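You operate a simulated robot arm through the tools that you are given. There is no shell and no other tool.

You run a simulated robot arm. Do the job below in one go: nothing can be reset, and whatever is moved stays where it is left.

## Task
Put things in order on the top of the wash table. At the end: the white fuse from the top of the wash table stands where the beige corner piece stood; the small yellow pad stands where the clear cup stood; the beige corner piece stands where the small yellow pad stood; the clear cup is on the orange bolts box; whatever was shut is shut again. Leave all else as you found it, and nothing knocked over.

Only the result counts: the job must be done as asked and must still hold three seconds after the hand-in. Knocking over, shifting, dropping, spilling or breaking anything else fails it.

## Robot
A 6-joint arm with a two-finger parallel gripper, fixed in place. Base frame: the origin is on the floor under the middle of its stand, x ahead of it, y to its left, z up; the work surface is at about z = 880. Readings come in mm, rad, newtons and seconds.
With the tool pointing down near the work surface it reaches from about 240 to 640 mm from the base axis. Its first joint turns from -1.152 to 1.152 rad. Payload 2.7 kg.
The TCP is the grasp point between the finger pads, 23 mm short of the fingertips. In the tool frame z runs along the fingers and y along their closing line. The gripper opens to 94 mm. The fingers are 38 mm wide and 10 mm thick; the gripper's body (54 by 96 mm) begins 39 mm behind the TCP.
Orientation is that of the tool frame in the base frame, as [roll, pitch, yaw] about the fixed x, y, z axes, in that order (R = Rz(yaw) Ry(pitch) Rx(roll)). With the fingers straight down and closing along the base's y, the tool's x points along the base's -x, its y along +y and its z along -z.

## Interface
- The arm moves only by the tool jog_arm. Its argument "steps" is a list of rows, each a list of 7 numbers: the shift along the tool's x, y, z in units of 300 mm (1.0 is 300 mm), then the turn, a rotation vector about the tool's x, y, z in units of 60 degrees (1.0 is 60 degrees), then the finger opening in mm, from 0 to 94. In form: [[tx, ty, tz, rx, ry, rz, gripper], ...]. A call has 1 to 20 rows; each row is the pose to reach, as a shift and turn from the pose commanded when the call began, along the tool's axes at that moment. A call with a number of a shift or a turn outside -1 to 1 is refused whole. A row lasts 0.2 s, in which the tool goes at most 50 mm and 0.15 rad; a call with a longer step from one row to the next is refused whole, and so is a gripper value outside its range. A pose out of reach is approached as far as the arm can. The call stops where the force on the tool passes 40 N (or 10 N more than at its start, if that is more) or the arm is blocked; 0.2 s more then pass. Each finger travels about 45 mm/s and halts on what it meets, pressing with about 28 N; the grip force reading is that of the motor and also rises with nothing between the fingers. The clock runs only during rows and for 0.2 s after the last one: add rows that repeat a pose to give the fingers time. It gives the time, the measured TCP pose, the force on the tool (base axes), the opening and the grip force at its end, in the units of the frame above (readings bear some noise), with the torque about the TCP (base axes, N m) and any sound that the robot's microphone picked up.
- Cameras (640 x 400 px; columns grow to the right, rows downward): "scene" is fixed at [92.5, -449.3, 1416.2]; the picture's right is [0.59, -0.80, 0.00], its down [-0.46, -0.34, -0.82] and it looks along [0.66, 0.49, -0.57] (base axes); focal length 323 px, centre (320, 200). "wrist" rides on the gripper at [86, 16, -74] in the tool frame; the picture's right is [-0.18, 0.98, 0.00], its down [-0.58, -0.11, -0.81] and it looks along [-0.79, -0.15, 0.59] (tool axes); focal length 243 px, centre (320, 200). There is no depth. A picture from a camera that has moved, and an enlarged one, comes with that camera's place and axes in the base frame and with its lens. The place of the scene camera against the robot may be out by one fixed shift of up to 12 mm in any direction.
- capture(camera): a new picture of that camera. It takes no simulated time.
- enlarge(camera, box): a new picture of the part [left, top, right, bottom] of that camera's present view, enlarged. It takes no simulated time.
- finish_job(): hands the job in; it is judged then, once.

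Nothing tells you positions but the pictures and the camera data. Unless the task says otherwise, let go and move clear before handing in.

The tools are called after "Call:" as a command line: name --pt "numbers of a row" for each row, then --argument value for the rest, lists and objects as JSON in quotes. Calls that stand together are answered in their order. jog_arm: Moves the arm, as the interface text tells. Its arguments: {"type":"object","properties":{"steps":{"type":"array","items":{"type":"array","items":{"type":"number"}}}},"required":["steps"]} The other tools are called the same way: capture (camera) takes a picture; enlarge (camera, box) takes an enlarged picture of a part of a camera's view; finish_job () hands the job in.

At the start:

```text
time_s: 0.0
tcp_pos: [327.5, -134.2, 1117.7]
tcp_rot: [-3.141, -0.001, 3.141]
contact_force: [0.5, -0.5, 0.5]
moment: [0.01, 0.02, -0.01]
gripper_width: 93.9
grasp_force: 0.1
```

scene: 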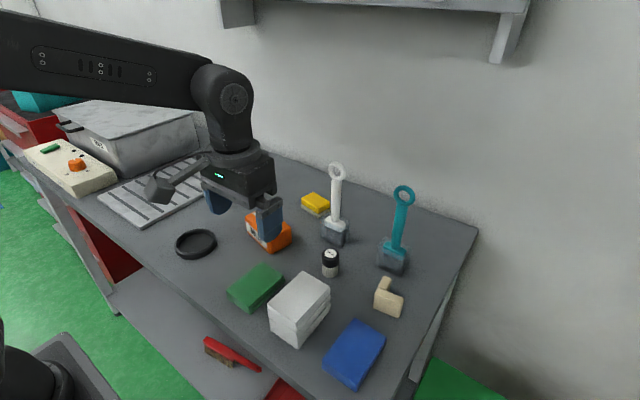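
wrist: 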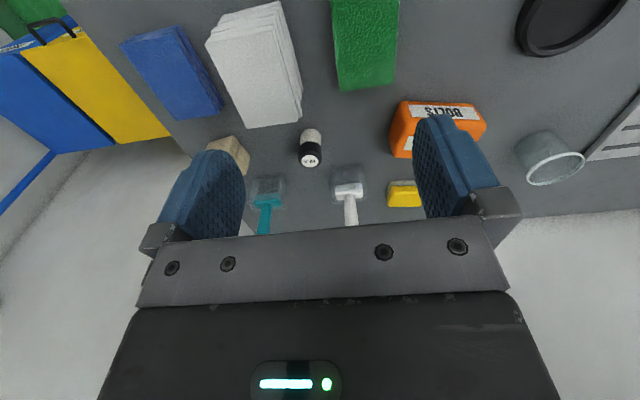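

I see a wash table with an orange bolts box, a yellow pad, a clear cup (hidden behind the gripper in the scene view), a beige corner piece, and a small white/black cylinder that may be the fuse. I'll look closer before moving anything.

Call:
enlarge --camera "scene" --box '[220, 150, 440, 290]'

Call:
enlarge --camera "scene" --box '[0, 80, 240, 230]'

Call:
enlarge --camera "wrist" --box '[100, 0, 640, 240]'

Call:
enlarge --camera "scene" --box '[140, 260, 460, 400]'

```text
2.86 times, centred on (330, 220) of scene
camera zoom: at [92.5, -449.3, 1416.2], right [0.59, -0.8, 0.0], down [-0.46, -0.34, -0.82], along [0.66, 0.49, -0.57], focal length 922 px, centre (291, 143)
```

zoom: 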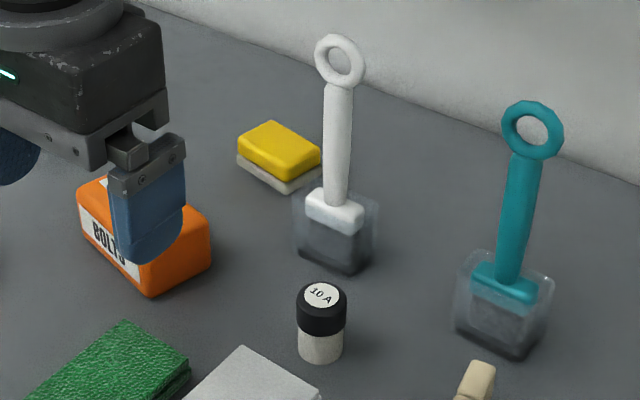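

```text
2.67 times, centred on (120, 155) of scene
camera zoom: at [92.5, -449.3, 1416.2], right [0.59, -0.8, 0.0], down [-0.46, -0.34, -0.82], along [0.66, 0.49, -0.57], focal length 861 px, centre (853, 320)
```

zoom: 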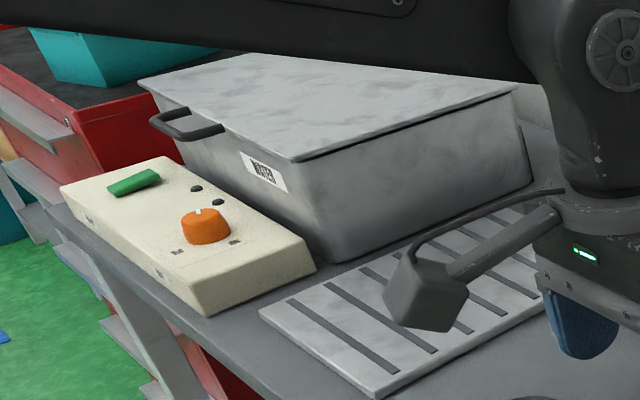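

```text
1.19 times, centred on (370, 120) of wrist
camera zoom: at [240.8, -117.9, 1192.0], right [0.18, 0.98, 0.0], down [0.58, -0.11, 0.81], along [0.79, -0.15, -0.59], focal length 288 px, centre (261, 295)
```

zoom: 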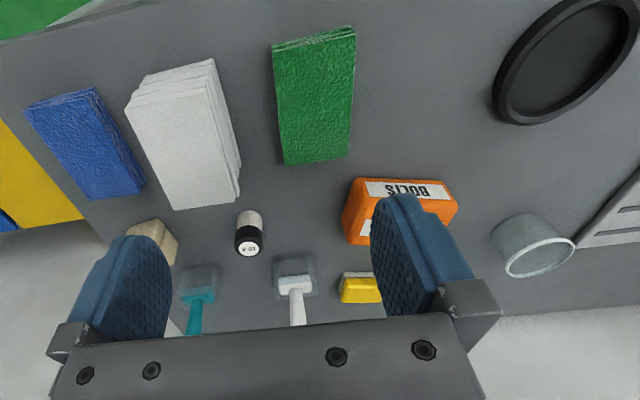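

```text
2.00 times, centred on (300, 330) of scene
camera zoom: at [92.5, -449.3, 1416.2], right [0.59, -0.8, 0.0], down [-0.46, -0.34, -0.82], along [0.66, 0.49, -0.57], focal length 646 px, centre (360, -60)
```

zoom: 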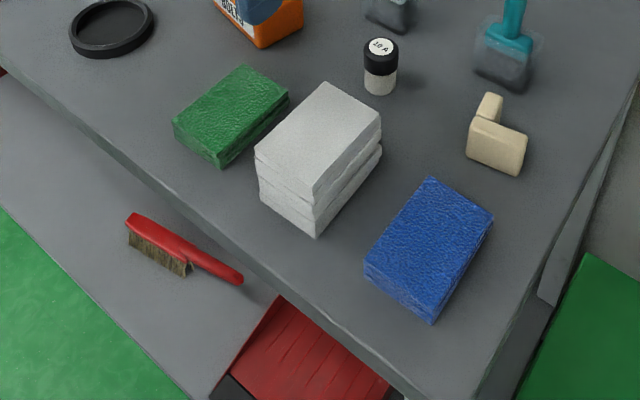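

The small white/black "10 A" cylinder should be the fuse, and the clear cup is at the left near the tray. I'll move up and toward the middle-left to see the cup, the bolts box and the pad more directly.

Call:
jog_arm --pt "-0.08 0.076 -0.02 0 0 0 94" --pt "-0.16 0.152 -0.04 0 0 0 94" --pt "-0.24 0.228 -0.06 0 0 0 94" --pt "-0.32 0.304 -0.08 0 0 0 94" --pt "-0.408 0.38 -0.1 0 0 0 94"

Call:
capture --camera "wrist"

Call:
capture --camera "scene"

```text
time_s: 1.2
tcp_pos: [449.7, -20.5, 1147.6]
tcp_rot: [-3.141, -0.001, 3.141]
contact_force: [-0.5, 0.0, 0.6]
moment: [-0.02, 0.0, 0.0]
gripper_width: 94.1
grasp_force: 0.0
```

```text
taken
camera wrist: at [363.3, -4.5, 1221.4], right [0.18, 0.98, 0.0], down [0.58, -0.11, 0.81], along [0.79, -0.15, -0.59], focal length 243 px, centre (320, 200)
```

wrist: 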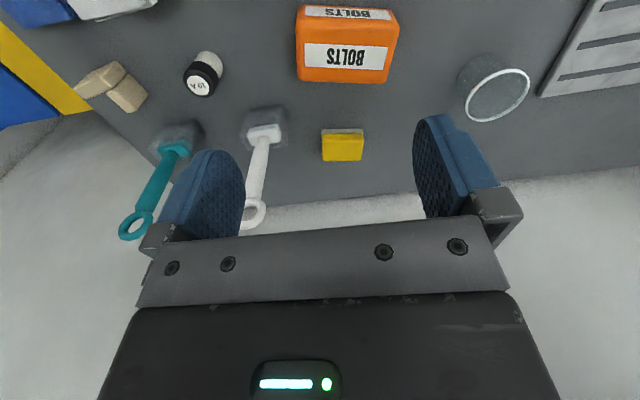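

```text
taken
```

scene: 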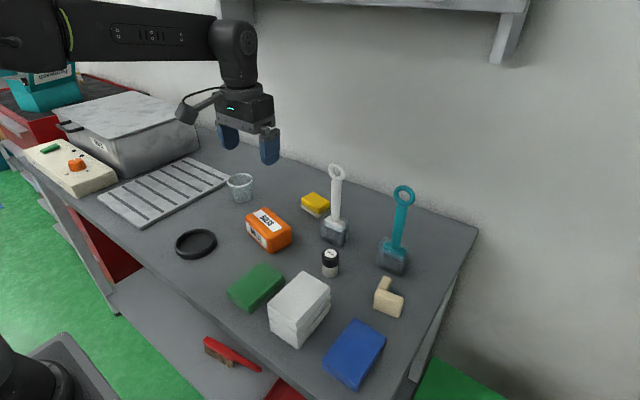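

Now the cup, bolts box and pad are all clear of the gripper. I'll enlarge to measure them and their shapes.

Call:
enlarge --camera "wrist" --box '[280, 0, 560, 175]'

Call:
enlarge --camera "wrist" --box '[60, 0, 340, 175]'

Call:
enlarge --camera "scene" --box '[210, 150, 370, 250]'

Call:
enlarge --camera "scene" --box '[300, 230, 460, 330]'

```text
2.29 times, centred on (420, 88) of wrist
camera zoom: at [363.3, -4.5, 1221.4], right [0.18, 0.98, 0.0], down [0.58, -0.11, 0.81], along [0.79, -0.15, -0.59], focal length 555 px, centre (91, 457)
```

zoom: 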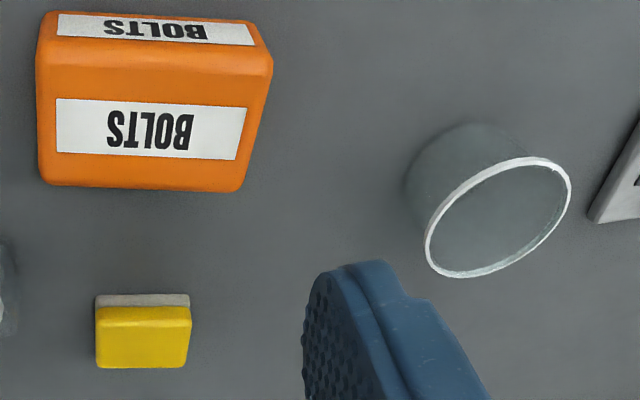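

```text
2.29 times, centred on (200, 88) of wrist
camera zoom: at [363.3, -4.5, 1221.4], right [0.18, 0.98, 0.0], down [0.58, -0.11, 0.81], along [0.79, -0.15, -0.59], focal length 555 px, centre (594, 457)
```

zoom: 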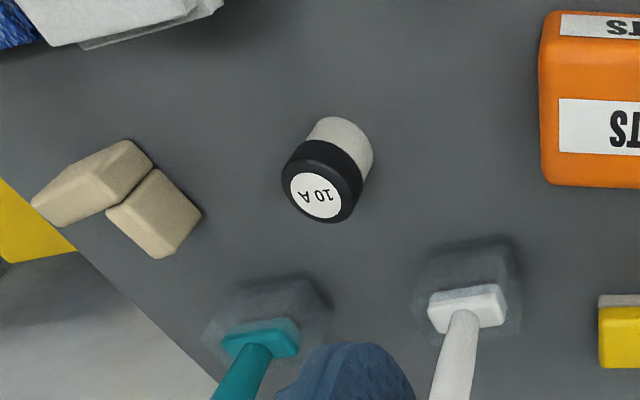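

```text
4.00 times, centred on (290, 200) of scene
camera zoom: at [92.4, -449.3, 1416.2], right [0.59, -0.8, 0.0], down [-0.46, -0.34, -0.82], along [0.66, 0.49, -0.57], focal length 1291 px, centre (440, 200)
```

zoom: 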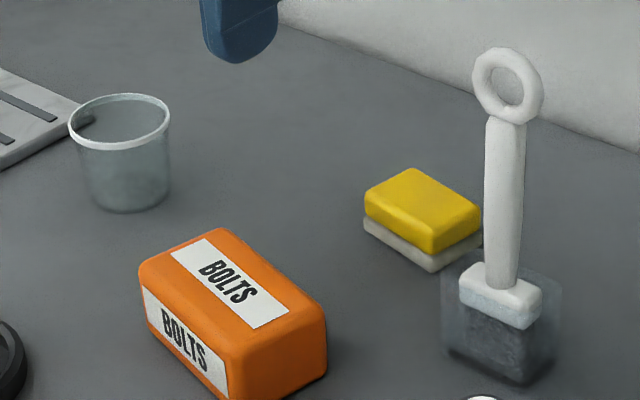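

```text
4.00 times, centred on (380, 280) of scene
camera zoom: at [92.4, -449.3, 1416.2], right [0.59, -0.8, 0.0], down [-0.46, -0.34, -0.82], along [0.66, 0.49, -0.57], focal length 1291 px, centre (80, -120)
```

zoom: 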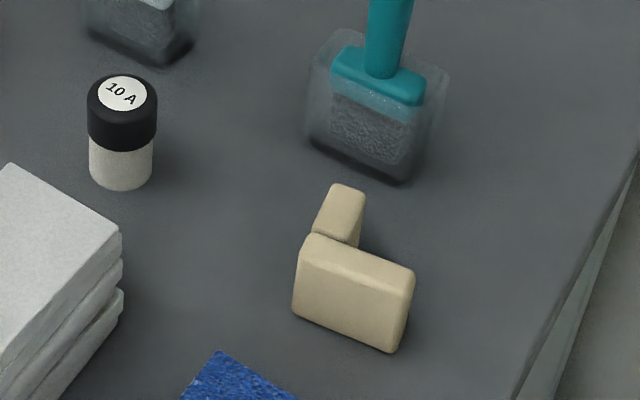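

Readings from this view: the cup is about 70 mm wide at the rim and 60 mm tall, near (566, 182). The bolts box top centre is near (497, 0), the pad near (650, -18), the fuse near (488, -177), and the corner piece near (492, -322). The cup moves first, so I'll go above it and check alignment.

Call:
jog_arm --pt "-0.065 0.112 0.04 0 0 0 94" --pt "-0.13 0.225 0.09 0 0 0 94" --pt "-0.194 0.337 0.14 0 0 0 94" --pt "-0.258 0.45 0.19 0 0 0 94" --pt "-0.323 0.562 0.24 0 0 0 94" --pt "-0.388 0.675 0.292 0 0 0 94" --pt "-0.388 0.675 0.292 0 0 0 94"

Call:
capture --camera "wrist"

Call:
capture --camera "scene"

```text
time_s: 2.8
tcp_pos: [566.8, 181.6, 1062.1]
tcp_rot: [3.14, 0.001, 3.141]
contact_force: [0.5, 0.2, 0.2]
moment: [0.01, -0.02, -0.03]
gripper_width: 93.8
grasp_force: 0.0
```

```text
taken
camera wrist: at [479.7, 198.5, 1135.0], right [0.18, 0.98, 0.0], down [0.58, -0.11, 0.81], along [0.79, -0.15, -0.59], focal length 243 px, centre (320, 200)
```

wrist: 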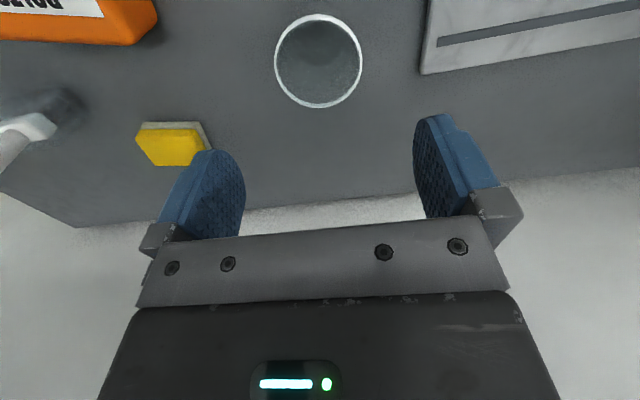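

```text
taken
```

scene: 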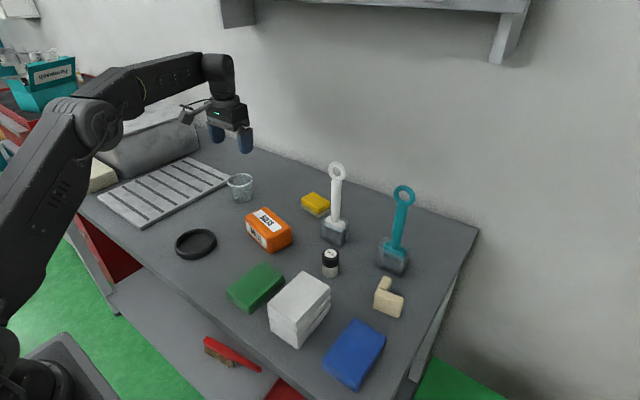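

The cup sits almost exactly under the gripper. I'll enlarge to check its centre and also re-measure the pad and box corner from here.

Call:
enlarge --camera "wrist" --box '[240, 0, 400, 120]'

Call:
enlarge --camera "wrist" --box '[0, 0, 240, 180]'

```text
3.33 times, centred on (320, 60) of wrist
camera zoom: at [479.7, 198.5, 1135.0], right [0.18, 0.98, 0.0], down [0.58, -0.11, 0.81], along [0.79, -0.15, -0.59], focal length 809 px, centre (320, 667)
```

zoom: 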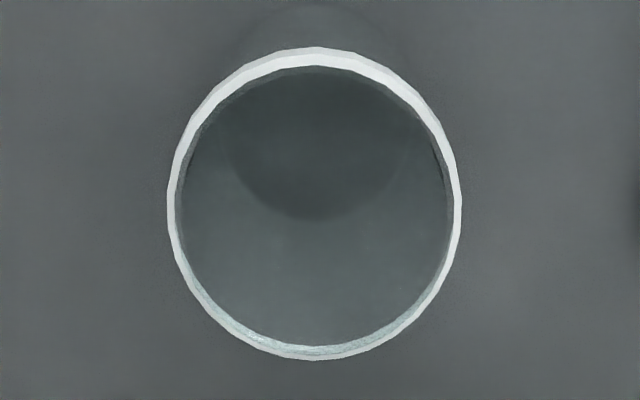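

```text
2.22 times, centred on (120, 90) of wrist
camera zoom: at [479.7, 198.5, 1135.0], right [0.18, 0.98, 0.0], down [0.58, -0.11, 0.81], along [0.79, -0.15, -0.59], focal length 539 px, centre (764, 444)
```

zoom: 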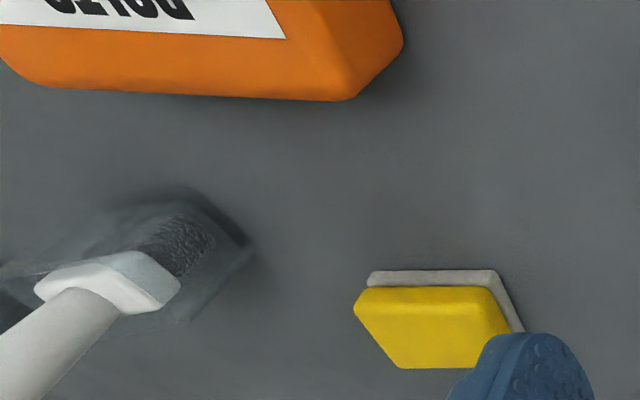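

The cup's centre comes out at about (569, 181), with a rim diameter of about 70 mm and rim height around z=939. I'll descend straight down with a tiny correction and stop before closing.

Call:
jog_arm --pt "-0.0085 -0.003 0.13 0 0 0 94" --pt "-0.0085 -0.003 0.25 0 0 0 94" --pt "-0.0085 -0.003 0.34 0 0 0 94" --pt "-0.0085 -0.003 0.41 0 0 0 94" --pt "-0.0085 -0.003 0.44 0 0 0 94" --pt "-0.0085 -0.003 0.44 0 0 0 94"

Call:
capture --camera "wrist"

Call:
enlarge --camera "scene" --box '[190, 110, 320, 220]'

```text
time_s: 4.2
tcp_pos: [569.9, 180.9, 928.4]
tcp_rot: [-3.14, 0.0, 3.141]
contact_force: [-0.4, 0.6, -0.5]
moment: [-0.01, 0.01, 0.0]
gripper_width: 93.9
grasp_force: 0.0
```

```text
taken
camera wrist: at [482.9, 197.1, 1001.5], right [0.18, 0.98, 0.0], down [0.58, -0.11, 0.81], along [0.79, -0.15, -0.59], focal length 243 px, centre (320, 200)
```

wrist: 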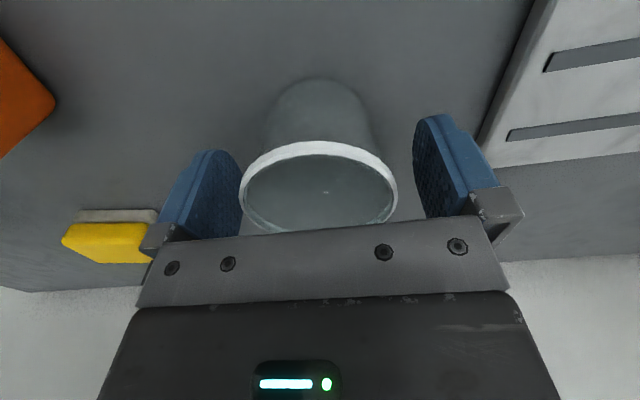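

```text
3.64 times, centred on (255, 165) of scene
camera zoom: at [92.5, -449.3, 1416.2], right [0.59, -0.8, 0.0], down [-0.46, -0.34, -0.82], along [0.66, 0.49, -0.57], focal length 1174 px, centre (556, 327)
```

zoom: 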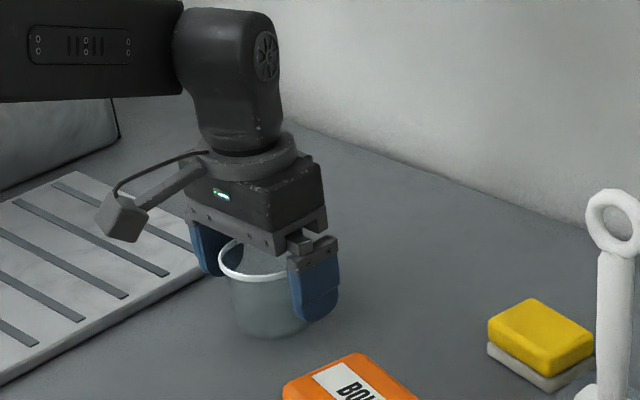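

The cup is centred between the open fingers with the rim within the pads. Now I close the fingers.

Call:
jog_arm --pt "0 0 0 0 0 0 60" --pt "0 0 0 0 0 0 60" --pt "0 0 0 0 0 0 60" --pt "0 0 0 0 0 0 60" --pt "0 0 0 0 0 0 60"

Call:
capture --camera "wrist"

```text
time_s: 5.4
tcp_pos: [569.6, 181.7, 928.8]
tcp_rot: [3.14, -0.001, 3.141]
contact_force: [0.0, -0.2, 0.4]
moment: [0.05, 0.0, -0.01]
gripper_width: 65.0
grasp_force: 28.1
```

```text
taken
camera wrist: at [482.9, 197.1, 1001.7], right [0.18, 0.98, 0.0], down [0.58, -0.11, 0.81], along [0.79, -0.15, -0.59], focal length 243 px, centre (320, 200)
```

wrist: 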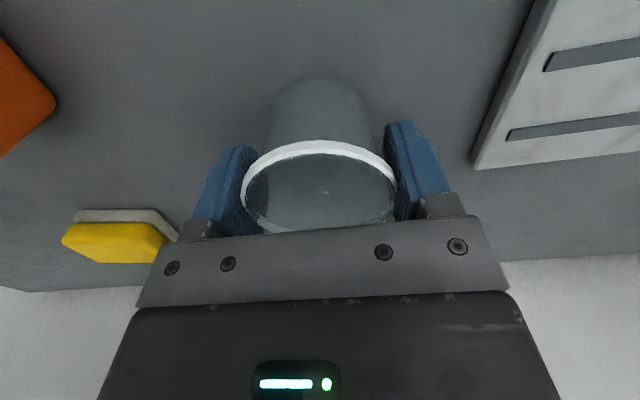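

The cup is gripped (65 mm opening, 28 N). I'll lift it straight up, then shift toward the box to a spot where the camera can see the box beside the held cup.

Call:
jog_arm --pt "0 0 -0.03 0 0 0 60" --pt "0 0 -0.1 0 0 0 60" --pt "0 0 -0.2 0 0 0 60" --pt "0 0 -0.3 0 0 0 60" --pt "0.04 -0.04 -0.39 0 0 0 60" --pt "0.1 -0.11 -0.404 0 0 0 60" --pt "0.17 -0.18 -0.404 0 0 0 60" --pt "0.232 -0.238 -0.404 0 0 0 60" --pt "0.232 -0.238 -0.404 0 0 0 60"

Call:
capture --camera "wrist"

Call:
capture --camera "scene"

```text
time_s: 7.4
tcp_pos: [498.8, 109.5, 1051.2]
tcp_rot: [-3.141, -0.001, -3.141]
contact_force: [-0.2, -0.6, -1.1]
moment: [0.0, 0.01, 0.0]
gripper_width: 60.2
grasp_force: 0.0
```

```text
taken
camera wrist: at [412.2, 126.1, 1124.2], right [0.18, 0.98, 0.0], down [0.58, -0.11, 0.81], along [0.79, -0.15, -0.59], focal length 243 px, centre (320, 200)
```

wrist: 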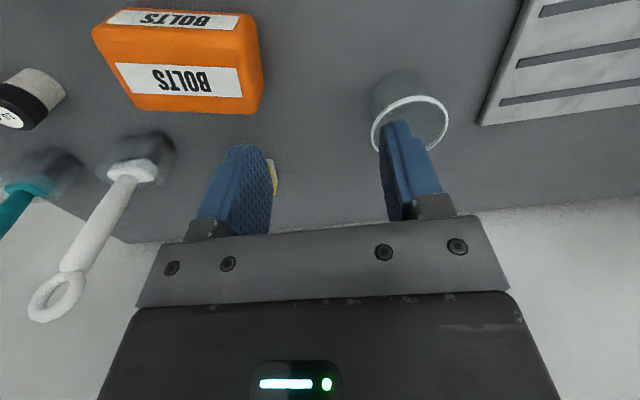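

```text
taken
```

scene: 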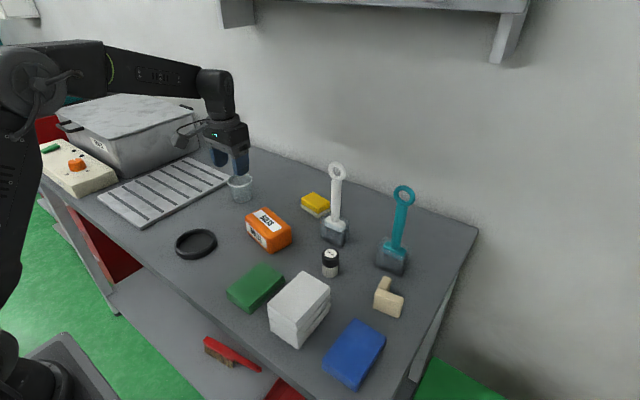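

The opening now reads 60 mm with no grip force, so the cup slipped out of the fingers. It still appears to be standing at its spot. I'll look closely to see whether it moved or tilted.

Call:
enlarge --camera "wrist" --box '[340, 50, 480, 160]'

Call:
enlarge --camera "scene" --box '[200, 130, 280, 220]'

Call:
enlarge --camera "wrist" --box '[60, 0, 280, 160]'

```text
3.64 times, centred on (410, 105) of wrist
camera zoom: at [412.2, 126.1, 1124.2], right [0.18, 0.98, 0.0], down [0.58, -0.11, 0.81], along [0.79, -0.15, -0.59], focal length 882 px, centre (-7, 546)
```

zoom: 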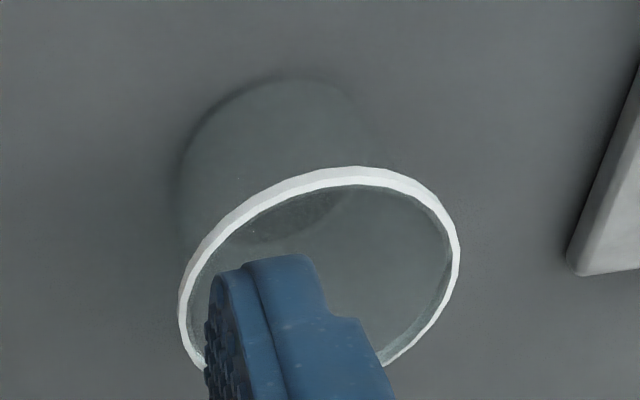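

```text
4.44 times, centred on (240, 175) of scene
camera zoom: at [92.4, -449.3, 1416.2], right [0.59, -0.8, 0.0], down [-0.46, -0.34, -0.82], along [0.66, 0.49, -0.57], focal length 1434 px, centre (676, 311)
```

zoom: 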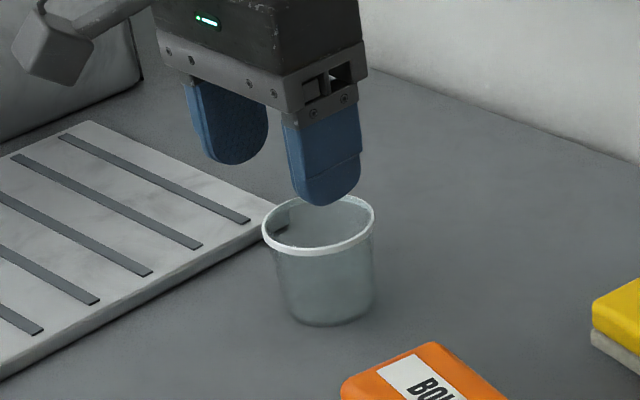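

```text
2.50 times, centred on (170, 80) of wrist
camera zoom: at [412.2, 126.1, 1124.2], right [0.18, 0.98, 0.0], down [0.58, -0.11, 0.81], along [0.79, -0.15, -0.59], focal length 606 px, centre (695, 500)
```

zoom: 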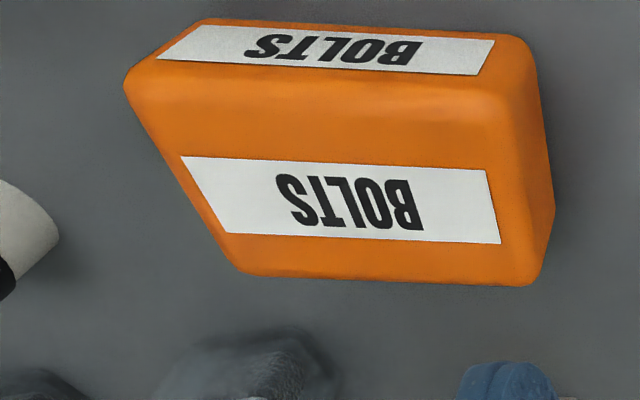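

The cup is still standing where it was; its tapered sides let the fingers slide up and off. I'll pinch its wall instead: one finger inside, one outside on the +y side, with the tool tilted about 9.5° to match the wall. First I'll move above that wall with a narrower opening.

Call:
jog_arm --pt "0 0 0 0 0 0 44" --pt "-0.05 0.07 0.0 0.03 0 0 44" --pt "-0.11 0.16 0.04 0.07 0 0 44" --pt "-0.17 0.25 0.09 0.11 0 0 44" --pt "-0.234 0.332 0.14 0.158 0 0 44" --pt "-0.234 0.332 0.17 0.158 0 0 44" --pt "-0.234 0.332 0.17 0.158 0 0 44"

Call:
capture --camera "wrist"

Call:
enlarge --camera "scene" --box '[180, 110, 310, 220]'

```text
time_s: 9.0
tcp_pos: [568.8, 209.9, 998.5]
tcp_rot: [-2.976, -0.001, -3.141]
contact_force: [0.1, 0.3, 0.4]
moment: [-0.04, 0.0, -0.03]
gripper_width: 43.8
grasp_force: 0.0
```

```text
taken
camera wrist: at [483.0, 238.2, 1068.0], right [0.18, 0.97, -0.16], down [0.58, 0.03, 0.81], along [0.79, -0.24, -0.56], focal length 243 px, centre (320, 200)
```

wrist: 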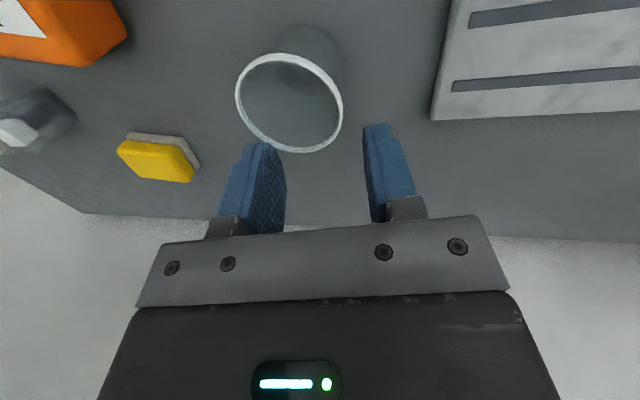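

```text
3.64 times, centred on (245, 165) of scene
camera zoom: at [92.5, -449.3, 1416.2], right [0.59, -0.8, 0.0], down [-0.46, -0.34, -0.82], along [0.66, 0.49, -0.57], focal length 1174 px, centre (593, 327)
```

zoom: 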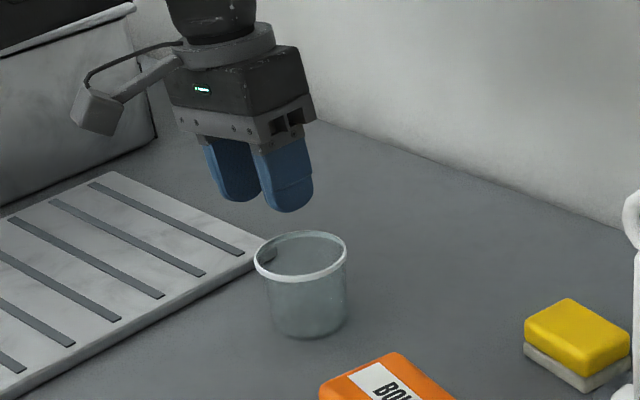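

The tilt direction is right and the cup is still at about (569, 181). I'll descend vertically so the inner finger enters the cup and the outer finger passes outside the wall.

Call:
jog_arm --pt "0 0.012 0.08 0 0 0 44" --pt "0 0.022 0.15 0 0 0 44" --pt "0 0.031 0.21 0 0 0 44" --pt "0 0.039 0.252 0 0 0 44" --pt "0 0.039 0.252 0 0 0 44"

Call:
capture --camera "wrist"

Call:
enlarge --camera "scene" --box '[200, 130, 280, 220]'

```text
time_s: 10.2
tcp_pos: [569.5, 206.9, 921.7]
tcp_rot: [-2.975, 0.0, 3.139]
contact_force: [0.3, -0.2, 0.2]
moment: [-0.03, 0.02, -0.01]
gripper_width: 44.1
grasp_force: 0.1
```

```text
taken
camera wrist: at [482.8, 236.2, 991.9], right [0.18, 0.97, -0.16], down [0.58, 0.03, 0.81], along [0.79, -0.24, -0.56], focal length 243 px, centre (320, 200)
```

wrist: 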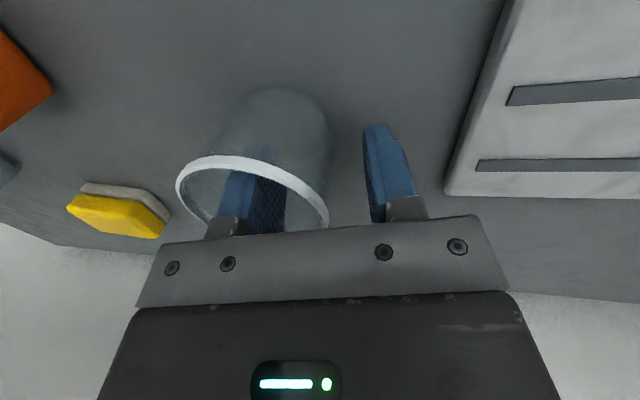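

```text
4.44 times, centred on (240, 175) of scene
camera zoom: at [92.5, -449.3, 1416.2], right [0.59, -0.8, 0.0], down [-0.46, -0.34, -0.82], along [0.66, 0.49, -0.57], focal length 1434 px, centre (676, 311)
```

zoom: 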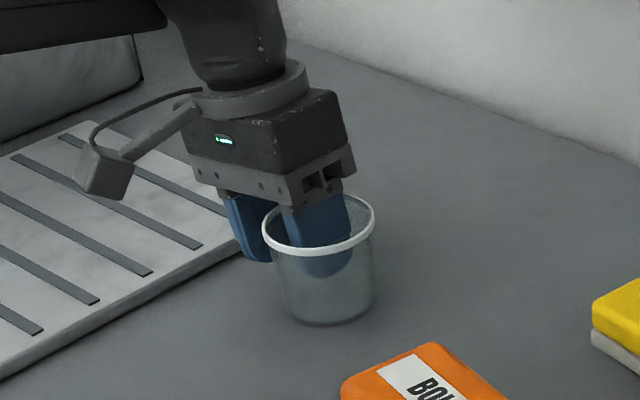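

The inner finger is inside the cup and the outer finger outside. I'll nudge 2 mm in +y to centre on the wall, then close.

Call:
jog_arm --pt "0 0.0066 -0.001 0 0 0 44" --pt "0 0.0066 -0.001 0 0 0 0" --pt "0 0.0066 -0.001 0 0 0 0" --pt "0 0.0066 -0.001 0 0 0 0" --pt "0 0.0066 -0.001 0 0 0 0" --pt "0 0.0066 -0.001 0 0 0 0" --pt "0 0.0066 -0.001 0 0 0 0"

Call:
capture --camera "wrist"

Call:
enlarge --camera "scene" --box '[200, 130, 280, 220]'

```text
time_s: 11.8
tcp_pos: [569.9, 210.5, 923.2]
tcp_rot: [-2.976, -0.001, 3.14]
contact_force: [0.0, -0.2, 0.6]
moment: [0.02, -0.01, 0.0]
gripper_width: 10.2
grasp_force: 28.0
```

```text
taken
camera wrist: at [482.7, 238.7, 992.0], right [0.18, 0.97, -0.16], down [0.58, 0.03, 0.81], along [0.79, -0.24, -0.56], focal length 243 px, centre (320, 200)
```

wrist: 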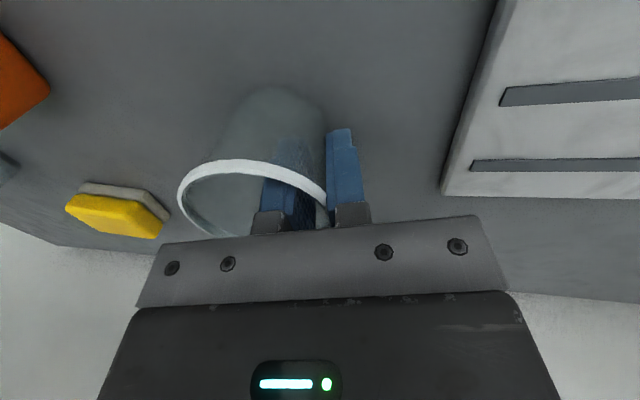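

```text
4.44 times, centred on (240, 175) of scene
camera zoom: at [92.5, -449.3, 1416.2], right [0.59, -0.8, 0.0], down [-0.46, -0.34, -0.82], along [0.66, 0.49, -0.57], focal length 1434 px, centre (676, 311)
```

zoom: 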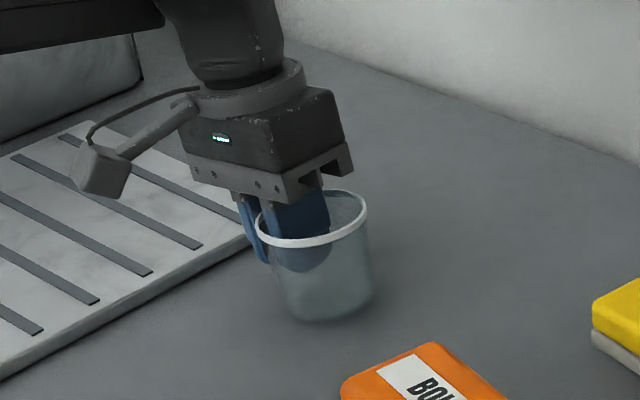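

The pinch holds at 10 mm opening and 28 N, and the cup looks slightly tilted but held. I'll lift a little and check that it comes with the gripper.

Call:
jog_arm --pt "0 -0.003 -0.02 0 0 0 0" --pt "0 -0.007 -0.045 0 0 0 0" --pt "0 -0.011 -0.067 0 0 0 0" --pt "0 -0.016 -0.098 0 0 0 0" --pt "0 -0.016 -0.098 0 0 0 0"

Call:
capture --camera "wrist"

Call:
enlarge --camera "scene" --box '[200, 110, 290, 210]'

```text
time_s: 13.0
tcp_pos: [568.1, 209.7, 952.3]
tcp_rot: [-2.974, 0.001, -3.141]
contact_force: [-0.5, -0.3, 0.1]
moment: [-0.02, 0.01, 0.01]
gripper_width: 10.2
grasp_force: 28.3
```

```text
taken
camera wrist: at [482.9, 238.9, 1022.1], right [0.18, 0.97, -0.16], down [0.58, 0.03, 0.81], along [0.79, -0.24, -0.56], focal length 243 px, centre (320, 200)
```

wrist: 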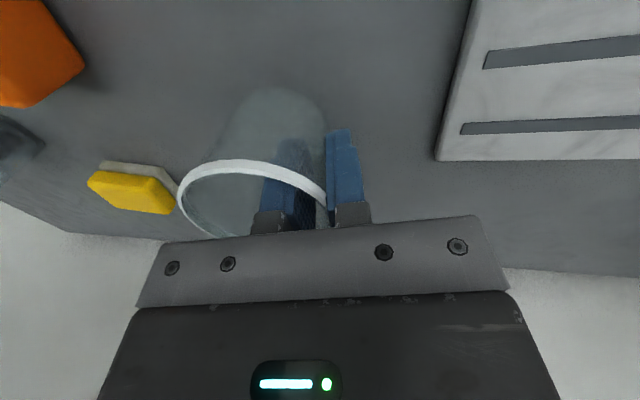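

```text
4.00 times, centred on (245, 160) of scene
camera zoom: at [92.5, -449.3, 1416.2], right [0.59, -0.8, 0.0], down [-0.46, -0.34, -0.82], along [0.66, 0.49, -0.57], focal length 1291 px, centre (620, 360)
```

zoom: 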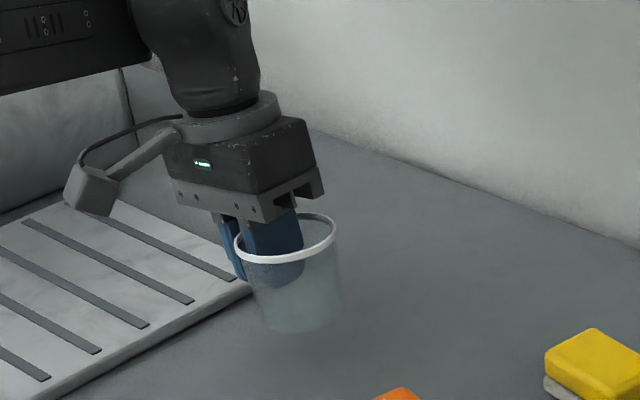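

The cup is held securely and doesn't slip. By comparing views, the box top centre comes out at about (489, 2) with its top near z≈934. I'll lift more, level the cup by undoing about 4.8° of tilt, and carry it above the box.

Call:
jog_arm --pt "0 -0.016 -0.096 0 0 0 0" --pt "0 -0.032 -0.193 0 0 0 0" --pt "0 -0.048 -0.289 0 0 0 0" --pt "0.03 -0.115 -0.278 -0.01 0 0 0" --pt "0.07 -0.21 -0.262 -0.02 0 0 0" --pt "0.115 -0.31 -0.245 -0.035 0 0 0" --pt "0.16 -0.41 -0.229 -0.05 0 0 0" --pt "0.205 -0.51 -0.212 -0.065 0 0 0" --pt "0.24 -0.59 -0.199 -0.08 0 0 0" --pt "0.262 -0.643 -0.19 -0.08 0 0 0" --pt "0.262 -0.643 -0.19 -0.08 0 0 0"

Call:
capture --camera "wrist"

Call:
enlarge --camera "scene" --box '[200, 130, 360, 260]'

```text
time_s: 15.4
tcp_pos: [490.6, 30.4, 1040.2]
tcp_rot: [-3.058, -0.002, 3.14]
contact_force: [0.2, -0.5, 0.1]
moment: [0.04, -0.02, 0.01]
gripper_width: 10.2
grasp_force: 27.8
```

```text
taken
camera wrist: at [404.2, 51.8, 1113.0], right [0.18, 0.98, -0.08], down [0.58, -0.04, 0.81], along [0.79, -0.2, -0.58], focal length 243 px, centre (320, 200)
```

wrist: 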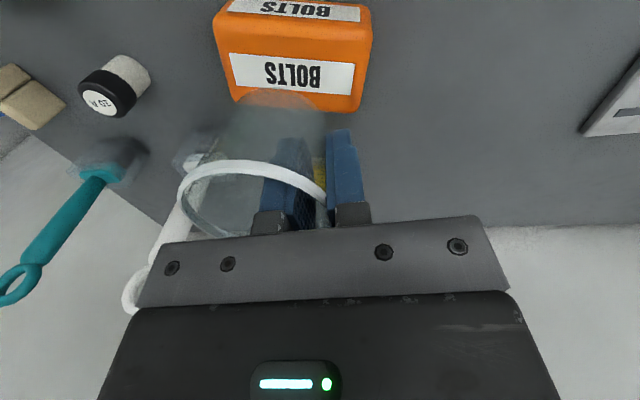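

```text
3.08 times, centred on (280, 195) of scene
camera zoom: at [92.4, -449.3, 1416.2], right [0.59, -0.8, 0.0], down [-0.46, -0.34, -0.82], along [0.66, 0.49, -0.57], focal length 993 px, centre (443, 215)
```

zoom: 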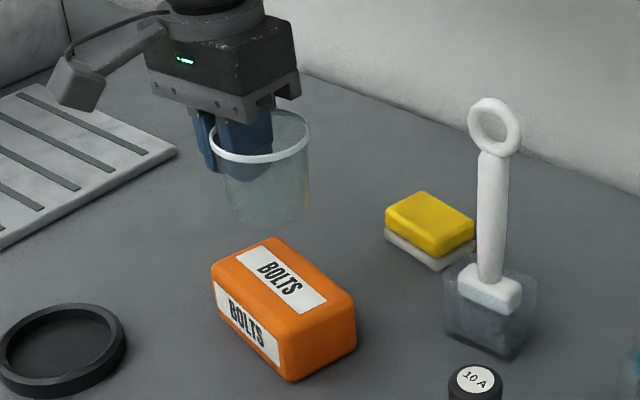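

The cup looks level above the box. I'll zoom in to check where its base sits relative to the box label.

Call:
enlarge --camera "wrist" --box '[170, 0, 390, 240]'

Call:
enlarge --camera "scene" --box '[230, 150, 310, 260]'

```text
1.67 times, centred on (280, 120) of wrist
camera zoom: at [404.2, 51.8, 1113.0], right [0.18, 0.98, -0.08], down [0.58, -0.04, 0.81], along [0.79, -0.2, -0.58], focal length 404 px, centre (387, 333)
```

zoom: 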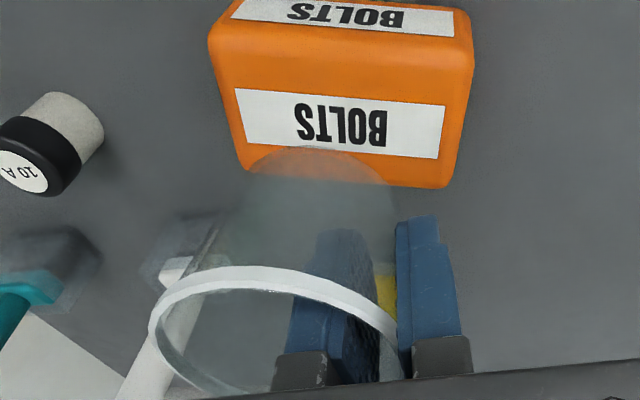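

```text
3.64 times, centred on (270, 205) of scene
camera zoom: at [92.4, -449.3, 1416.2], right [0.59, -0.8, 0.0], down [-0.46, -0.34, -0.82], along [0.66, 0.49, -0.57], focal length 1174 px, centre (502, 182)
```

zoom: 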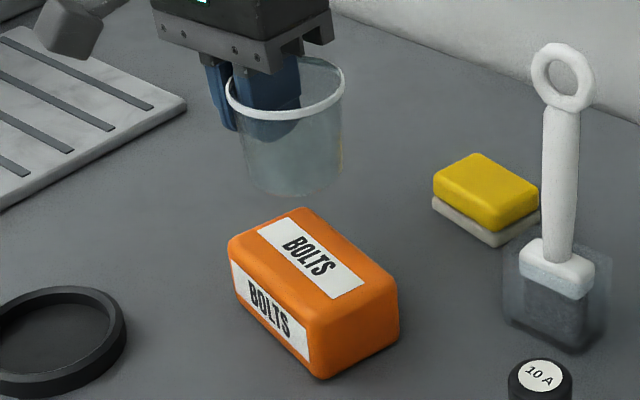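

The cup base is close to centred, needing about a 4–5 mm shift in −y. I'll lower to about 10 mm above the box and check again.

Call:
jog_arm --pt "-0.0047 -0.0175 0.0 0 0 0 0" --pt "-0.0047 -0.009 0.08 0 0 0 0" --pt "-0.0047 -0.004 0.15 0 0 0 0" --pt "-0.0047 -0.0011 0.194 0 0 0 0" --pt "-0.0047 -0.0011 0.194 0 0 0 0"

Call:
enlarge --camera "wrist" --box '[170, 0, 390, 240]'

Call:
enlarge --camera "scene" --box '[230, 150, 310, 260]'

```text
time_s: 16.6
tcp_pos: [494.1, 23.9, 982.3]
tcp_rot: [-3.059, 0.001, -3.141]
contact_force: [0.4, 0.3, -0.3]
moment: [0.01, -0.02, 0.0]
gripper_width: 10.2
grasp_force: 27.8
```

```text
1.67 times, centred on (280, 120) of wrist
camera zoom: at [406.9, 47.5, 1054.3], right [0.18, 0.98, -0.08], down [0.58, -0.04, 0.81], along [0.79, -0.2, -0.58], focal length 404 px, centre (387, 333)
```

zoom: 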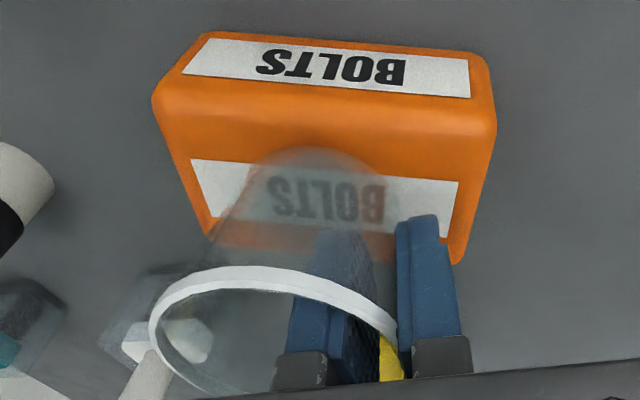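

```text
3.64 times, centred on (270, 205) of scene
camera zoom: at [92.5, -449.3, 1416.2], right [0.59, -0.8, 0.0], down [-0.46, -0.34, -0.82], along [0.66, 0.49, -0.57], focal length 1174 px, centre (502, 182)
```

zoom: 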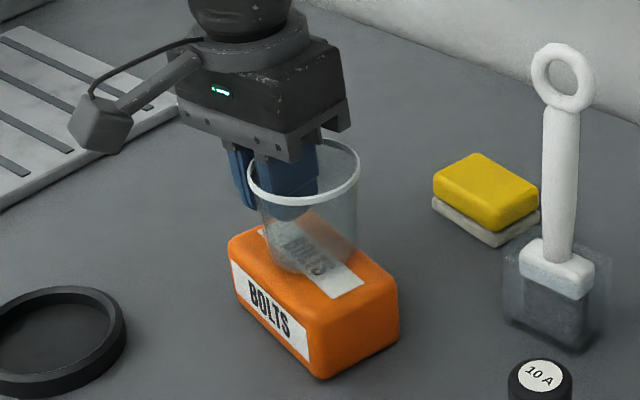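

The cup is about 8–10 mm above the box top and almost centred. I'll shift 2 mm in −x and lower slowly, watching the force.

Call:
jog_arm --pt "0.0067 0.0 0.0 0 0 0 0" --pt "0.0067 0.0008 0.01 0 0 0 0" --pt "0.0067 0.0017 0.02 0 0 0 0" --pt "0.0067 0.0017 0.02 0 0 0 0"

Call:
enlarge --camera "scene" --box '[240, 160, 310, 250]'

```text
time_s: 17.6
tcp_pos: [491.4, 24.8, 976.3]
tcp_rot: [-3.058, 0.001, -3.141]
contact_force: [-2.9, 1.4, 5.5]
moment: [0.02, 0.07, 0.0]
gripper_width: 10.3
grasp_force: 28.5
```

```text
4.44 times, centred on (275, 205) of scene
camera zoom: at [92.3, -449.3, 1416.2], right [0.59, -0.8, 0.0], down [-0.46, -0.34, -0.82], along [0.66, 0.49, -0.57], focal length 1434 px, centre (520, 178)
```

zoom: 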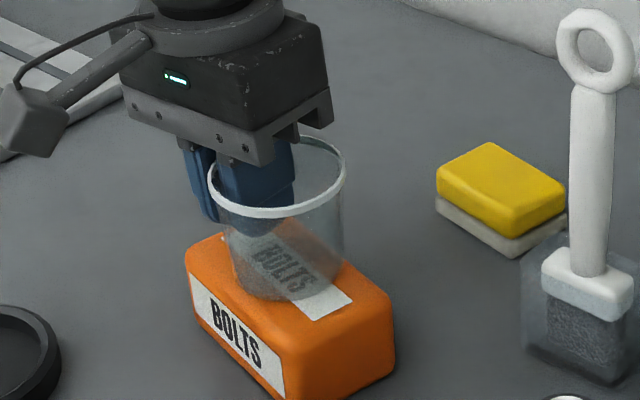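

The cup touches the box top (about 5.5 N upward) at the expected height. I'll ease up by about half a millimetre and open the fingers gently.

Call:
jog_arm --pt "0 0 -0.0015 0 0 0 0" --pt "0 0 -0.0015 0 0 0 14" --pt "0 0 -0.0015 0 0 0 20" --pt "0 0 -0.0015 0 0 0 30" --pt "0 0 -0.0015 0 0 0 36" --pt "0 0 -0.0015 0 0 0 36" --pt "0 0 -0.0015 0 0 0 36"

Call:
capture --camera "wrist"

Call:
enlarge --camera "scene" --box '[240, 160, 310, 250]'

```text
time_s: 19.2
tcp_pos: [490.4, 24.4, 977.0]
tcp_rot: [-3.061, 0.0, -3.141]
contact_force: [0.0, 0.7, -0.4]
moment: [-0.01, -0.02, -0.01]
gripper_width: 36.1
grasp_force: 0.1
```

```text
taken
camera wrist: at [404.3, 47.1, 1049.1], right [0.18, 0.98, -0.08], down [0.58, -0.04, 0.81], along [0.79, -0.2, -0.58], focal length 243 px, centre (320, 200)
```

wrist: 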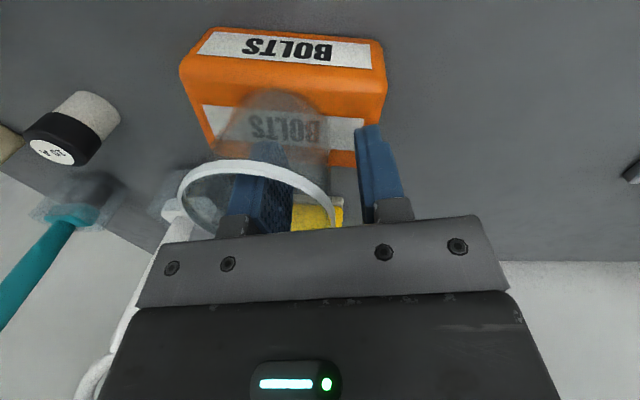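

```text
4.44 times, centred on (275, 205) of scene
camera zoom: at [92.5, -449.3, 1416.2], right [0.59, -0.8, 0.0], down [-0.46, -0.34, -0.82], along [0.66, 0.49, -0.57], focal length 1434 px, centre (520, 178)
```

zoom: 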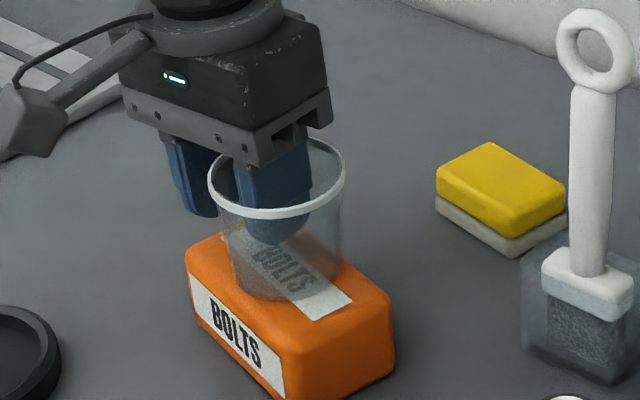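

The cup stands freely on the box. I'll withdraw straight up, then straighten the tool.

Call:
jog_arm --pt "0 -0.0033 -0.04 0 0 0 36" --pt "0 -0.0084 -0.1 0 0 0 36" --pt "0 -0.0168 -0.2 0 0 0 36" --pt "0 -0.0278 -0.332 0 0 0 36" --pt "0 -0.035 -0.42 -0.04 0 0 36" --pt "0 -0.035 -0.42 -0.08 0 0 36" --pt "0 -0.035 -0.42 -0.08 0 0 36"

Call:
capture --camera "wrist"

Call:
capture --camera "scene"

```text
time_s: 20.8
tcp_pos: [490.9, 24.9, 1104.6]
tcp_rot: [3.14, -0.002, 3.14]
contact_force: [-0.3, 0.5, -0.1]
moment: [-0.01, 0.01, 0.01]
gripper_width: 36.0
grasp_force: 0.0
```

```text
taken
camera wrist: at [404.2, 41.3, 1177.2], right [0.18, 0.98, 0.0], down [0.58, -0.11, 0.81], along [0.79, -0.15, -0.59], focal length 243 px, centre (320, 200)
```

wrist: 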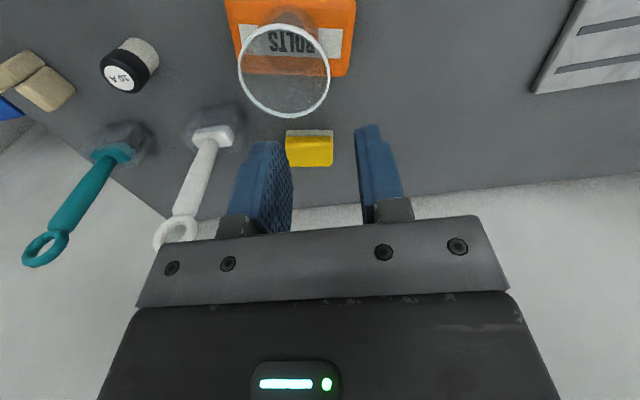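

```text
taken
```

scene: 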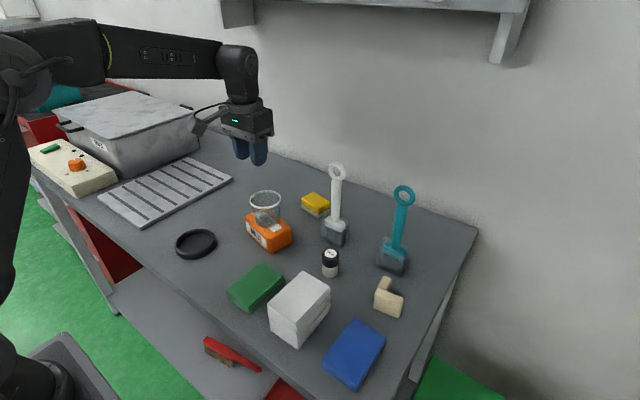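

The cup is standing on the box. Next is the pad at about (650, -18), where the wrist camera would come close to the cup in the present tool yaw. I'll turn the tool about 100° so the camera sits on the +y side, and test the reach in the empty area beside the pad first.

Call:
jog_arm --pt "-0.03 0.01 0 0 0 0.115 94" --pt "-0.07 0.02 0 0 0 0.235 94" --pt "-0.11 0.03 0 0 0 0.355 94" --pt "-0.15 0.04 0 0 0 0.475 94" --pt "-0.19 0.055 0 0 0 0.595 94" --pt "-0.23 0.065 0 0 0 0.715 94" --pt "-0.267 0.075 0 0 0 0.83 94" --pt "-0.267 0.075 0 0 0 0.83 94"

```text
time_s: 22.6
tcp_pos: [571.0, 49.5, 1102.1]
tcp_rot: [-3.141, -0.002, 2.271]
contact_force: [0.9, -0.2, -0.1]
moment: [-0.01, 0.02, 0.02]
gripper_width: 94.0
grasp_force: 0.0
```

The turn works so far. I'll finish the turn and go to the empty spot beside the pad at z≈1000.

Call:
jog_arm --pt "-0.012 0.03 0.04 0 0 0.115 94" --pt "-0.026 0.065 0.09 0 0 0.235 94" --pt "-0.04 0.1 0.14 0 0 0.355 94" --pt "-0.055 0.14 0.19 0 0 0.475 94" --pt "-0.07 0.18 0.24 0 0 0.595 94" --pt "-0.085 0.22 0.29 0 0 0.715 94" --pt "-0.1 0.251 0.34 0 0 0.829 94" --pt "-0.1 0.251 0.34 0 0 0.829 94"

Call:
capture --camera "wrist"

Call:
capture --camera "scene"

```text
time_s: 24.4
tcp_pos: [627.9, 70.9, 998.5]
tcp_rot: [-3.141, -0.002, 1.404]
contact_force: [0.3, 0.1, -0.9]
moment: [0.0, 0.02, -0.02]
gripper_width: 94.1
grasp_force: 0.0
out of reach, approached as far as the arm can: row 5, 6, 7, 8
```

```text
taken
camera wrist: at [659.1, 153.0, 1072.1], right [0.94, -0.35, 0.0], down [-0.2, -0.56, 0.81], along [-0.28, -0.76, -0.59], focal length 243 px, centre (320, 200)
```

wrist: 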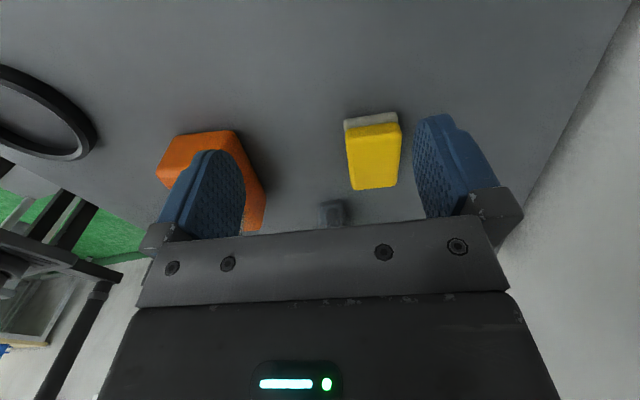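

```text
taken
```

scene: 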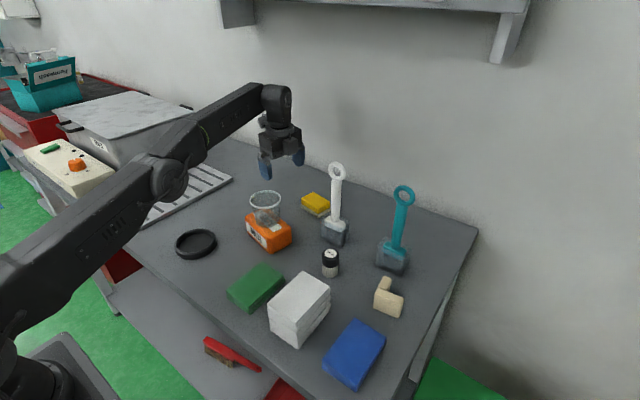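

Straight down, the arm reaches only about r=632 at this height, while the pad is at r≈651. I'll check the reach lower down over this empty patch of table before deciding on a tilt.

Call:
jog_arm --pt "0 0 0.07 0 0 0 94" --pt "0 0 0.14 0 0 0 94" --pt "0 0 0.2 0 0 0 94" --pt "0 0 0.26 0 0 0 94" --pt "0 0 0.3 0 0 0 94" --pt "0 0 0.3 0 0 0 94"

```text
time_s: 25.8
tcp_pos: [629.0, 70.5, 908.5]
tcp_rot: [3.14, -0.001, 1.404]
contact_force: [-0.3, -1.0, 0.4]
moment: [0.0, 0.02, -0.02]
gripper_width: 94.3
grasp_force: 0.1
```

At this height there's no reach warning yet. I'll push outward a bit here to find the limit.

Call:
jog_arm --pt "0.011 0.035 0 0 0 0 94" --pt "0.022 0.071 0 0 0 0 94" --pt "0.022 0.071 0 0 0 0 94"

```text
time_s: 26.6
tcp_pos: [639.4, 71.7, 909.1]
tcp_rot: [3.141, -0.003, 1.404]
contact_force: [-0.4, -0.3, -0.1]
moment: [0.04, -0.04, 0.0]
gripper_width: 94.1
grasp_force: 0.0
out of reach, approached as far as the arm can: row 2, 3
```

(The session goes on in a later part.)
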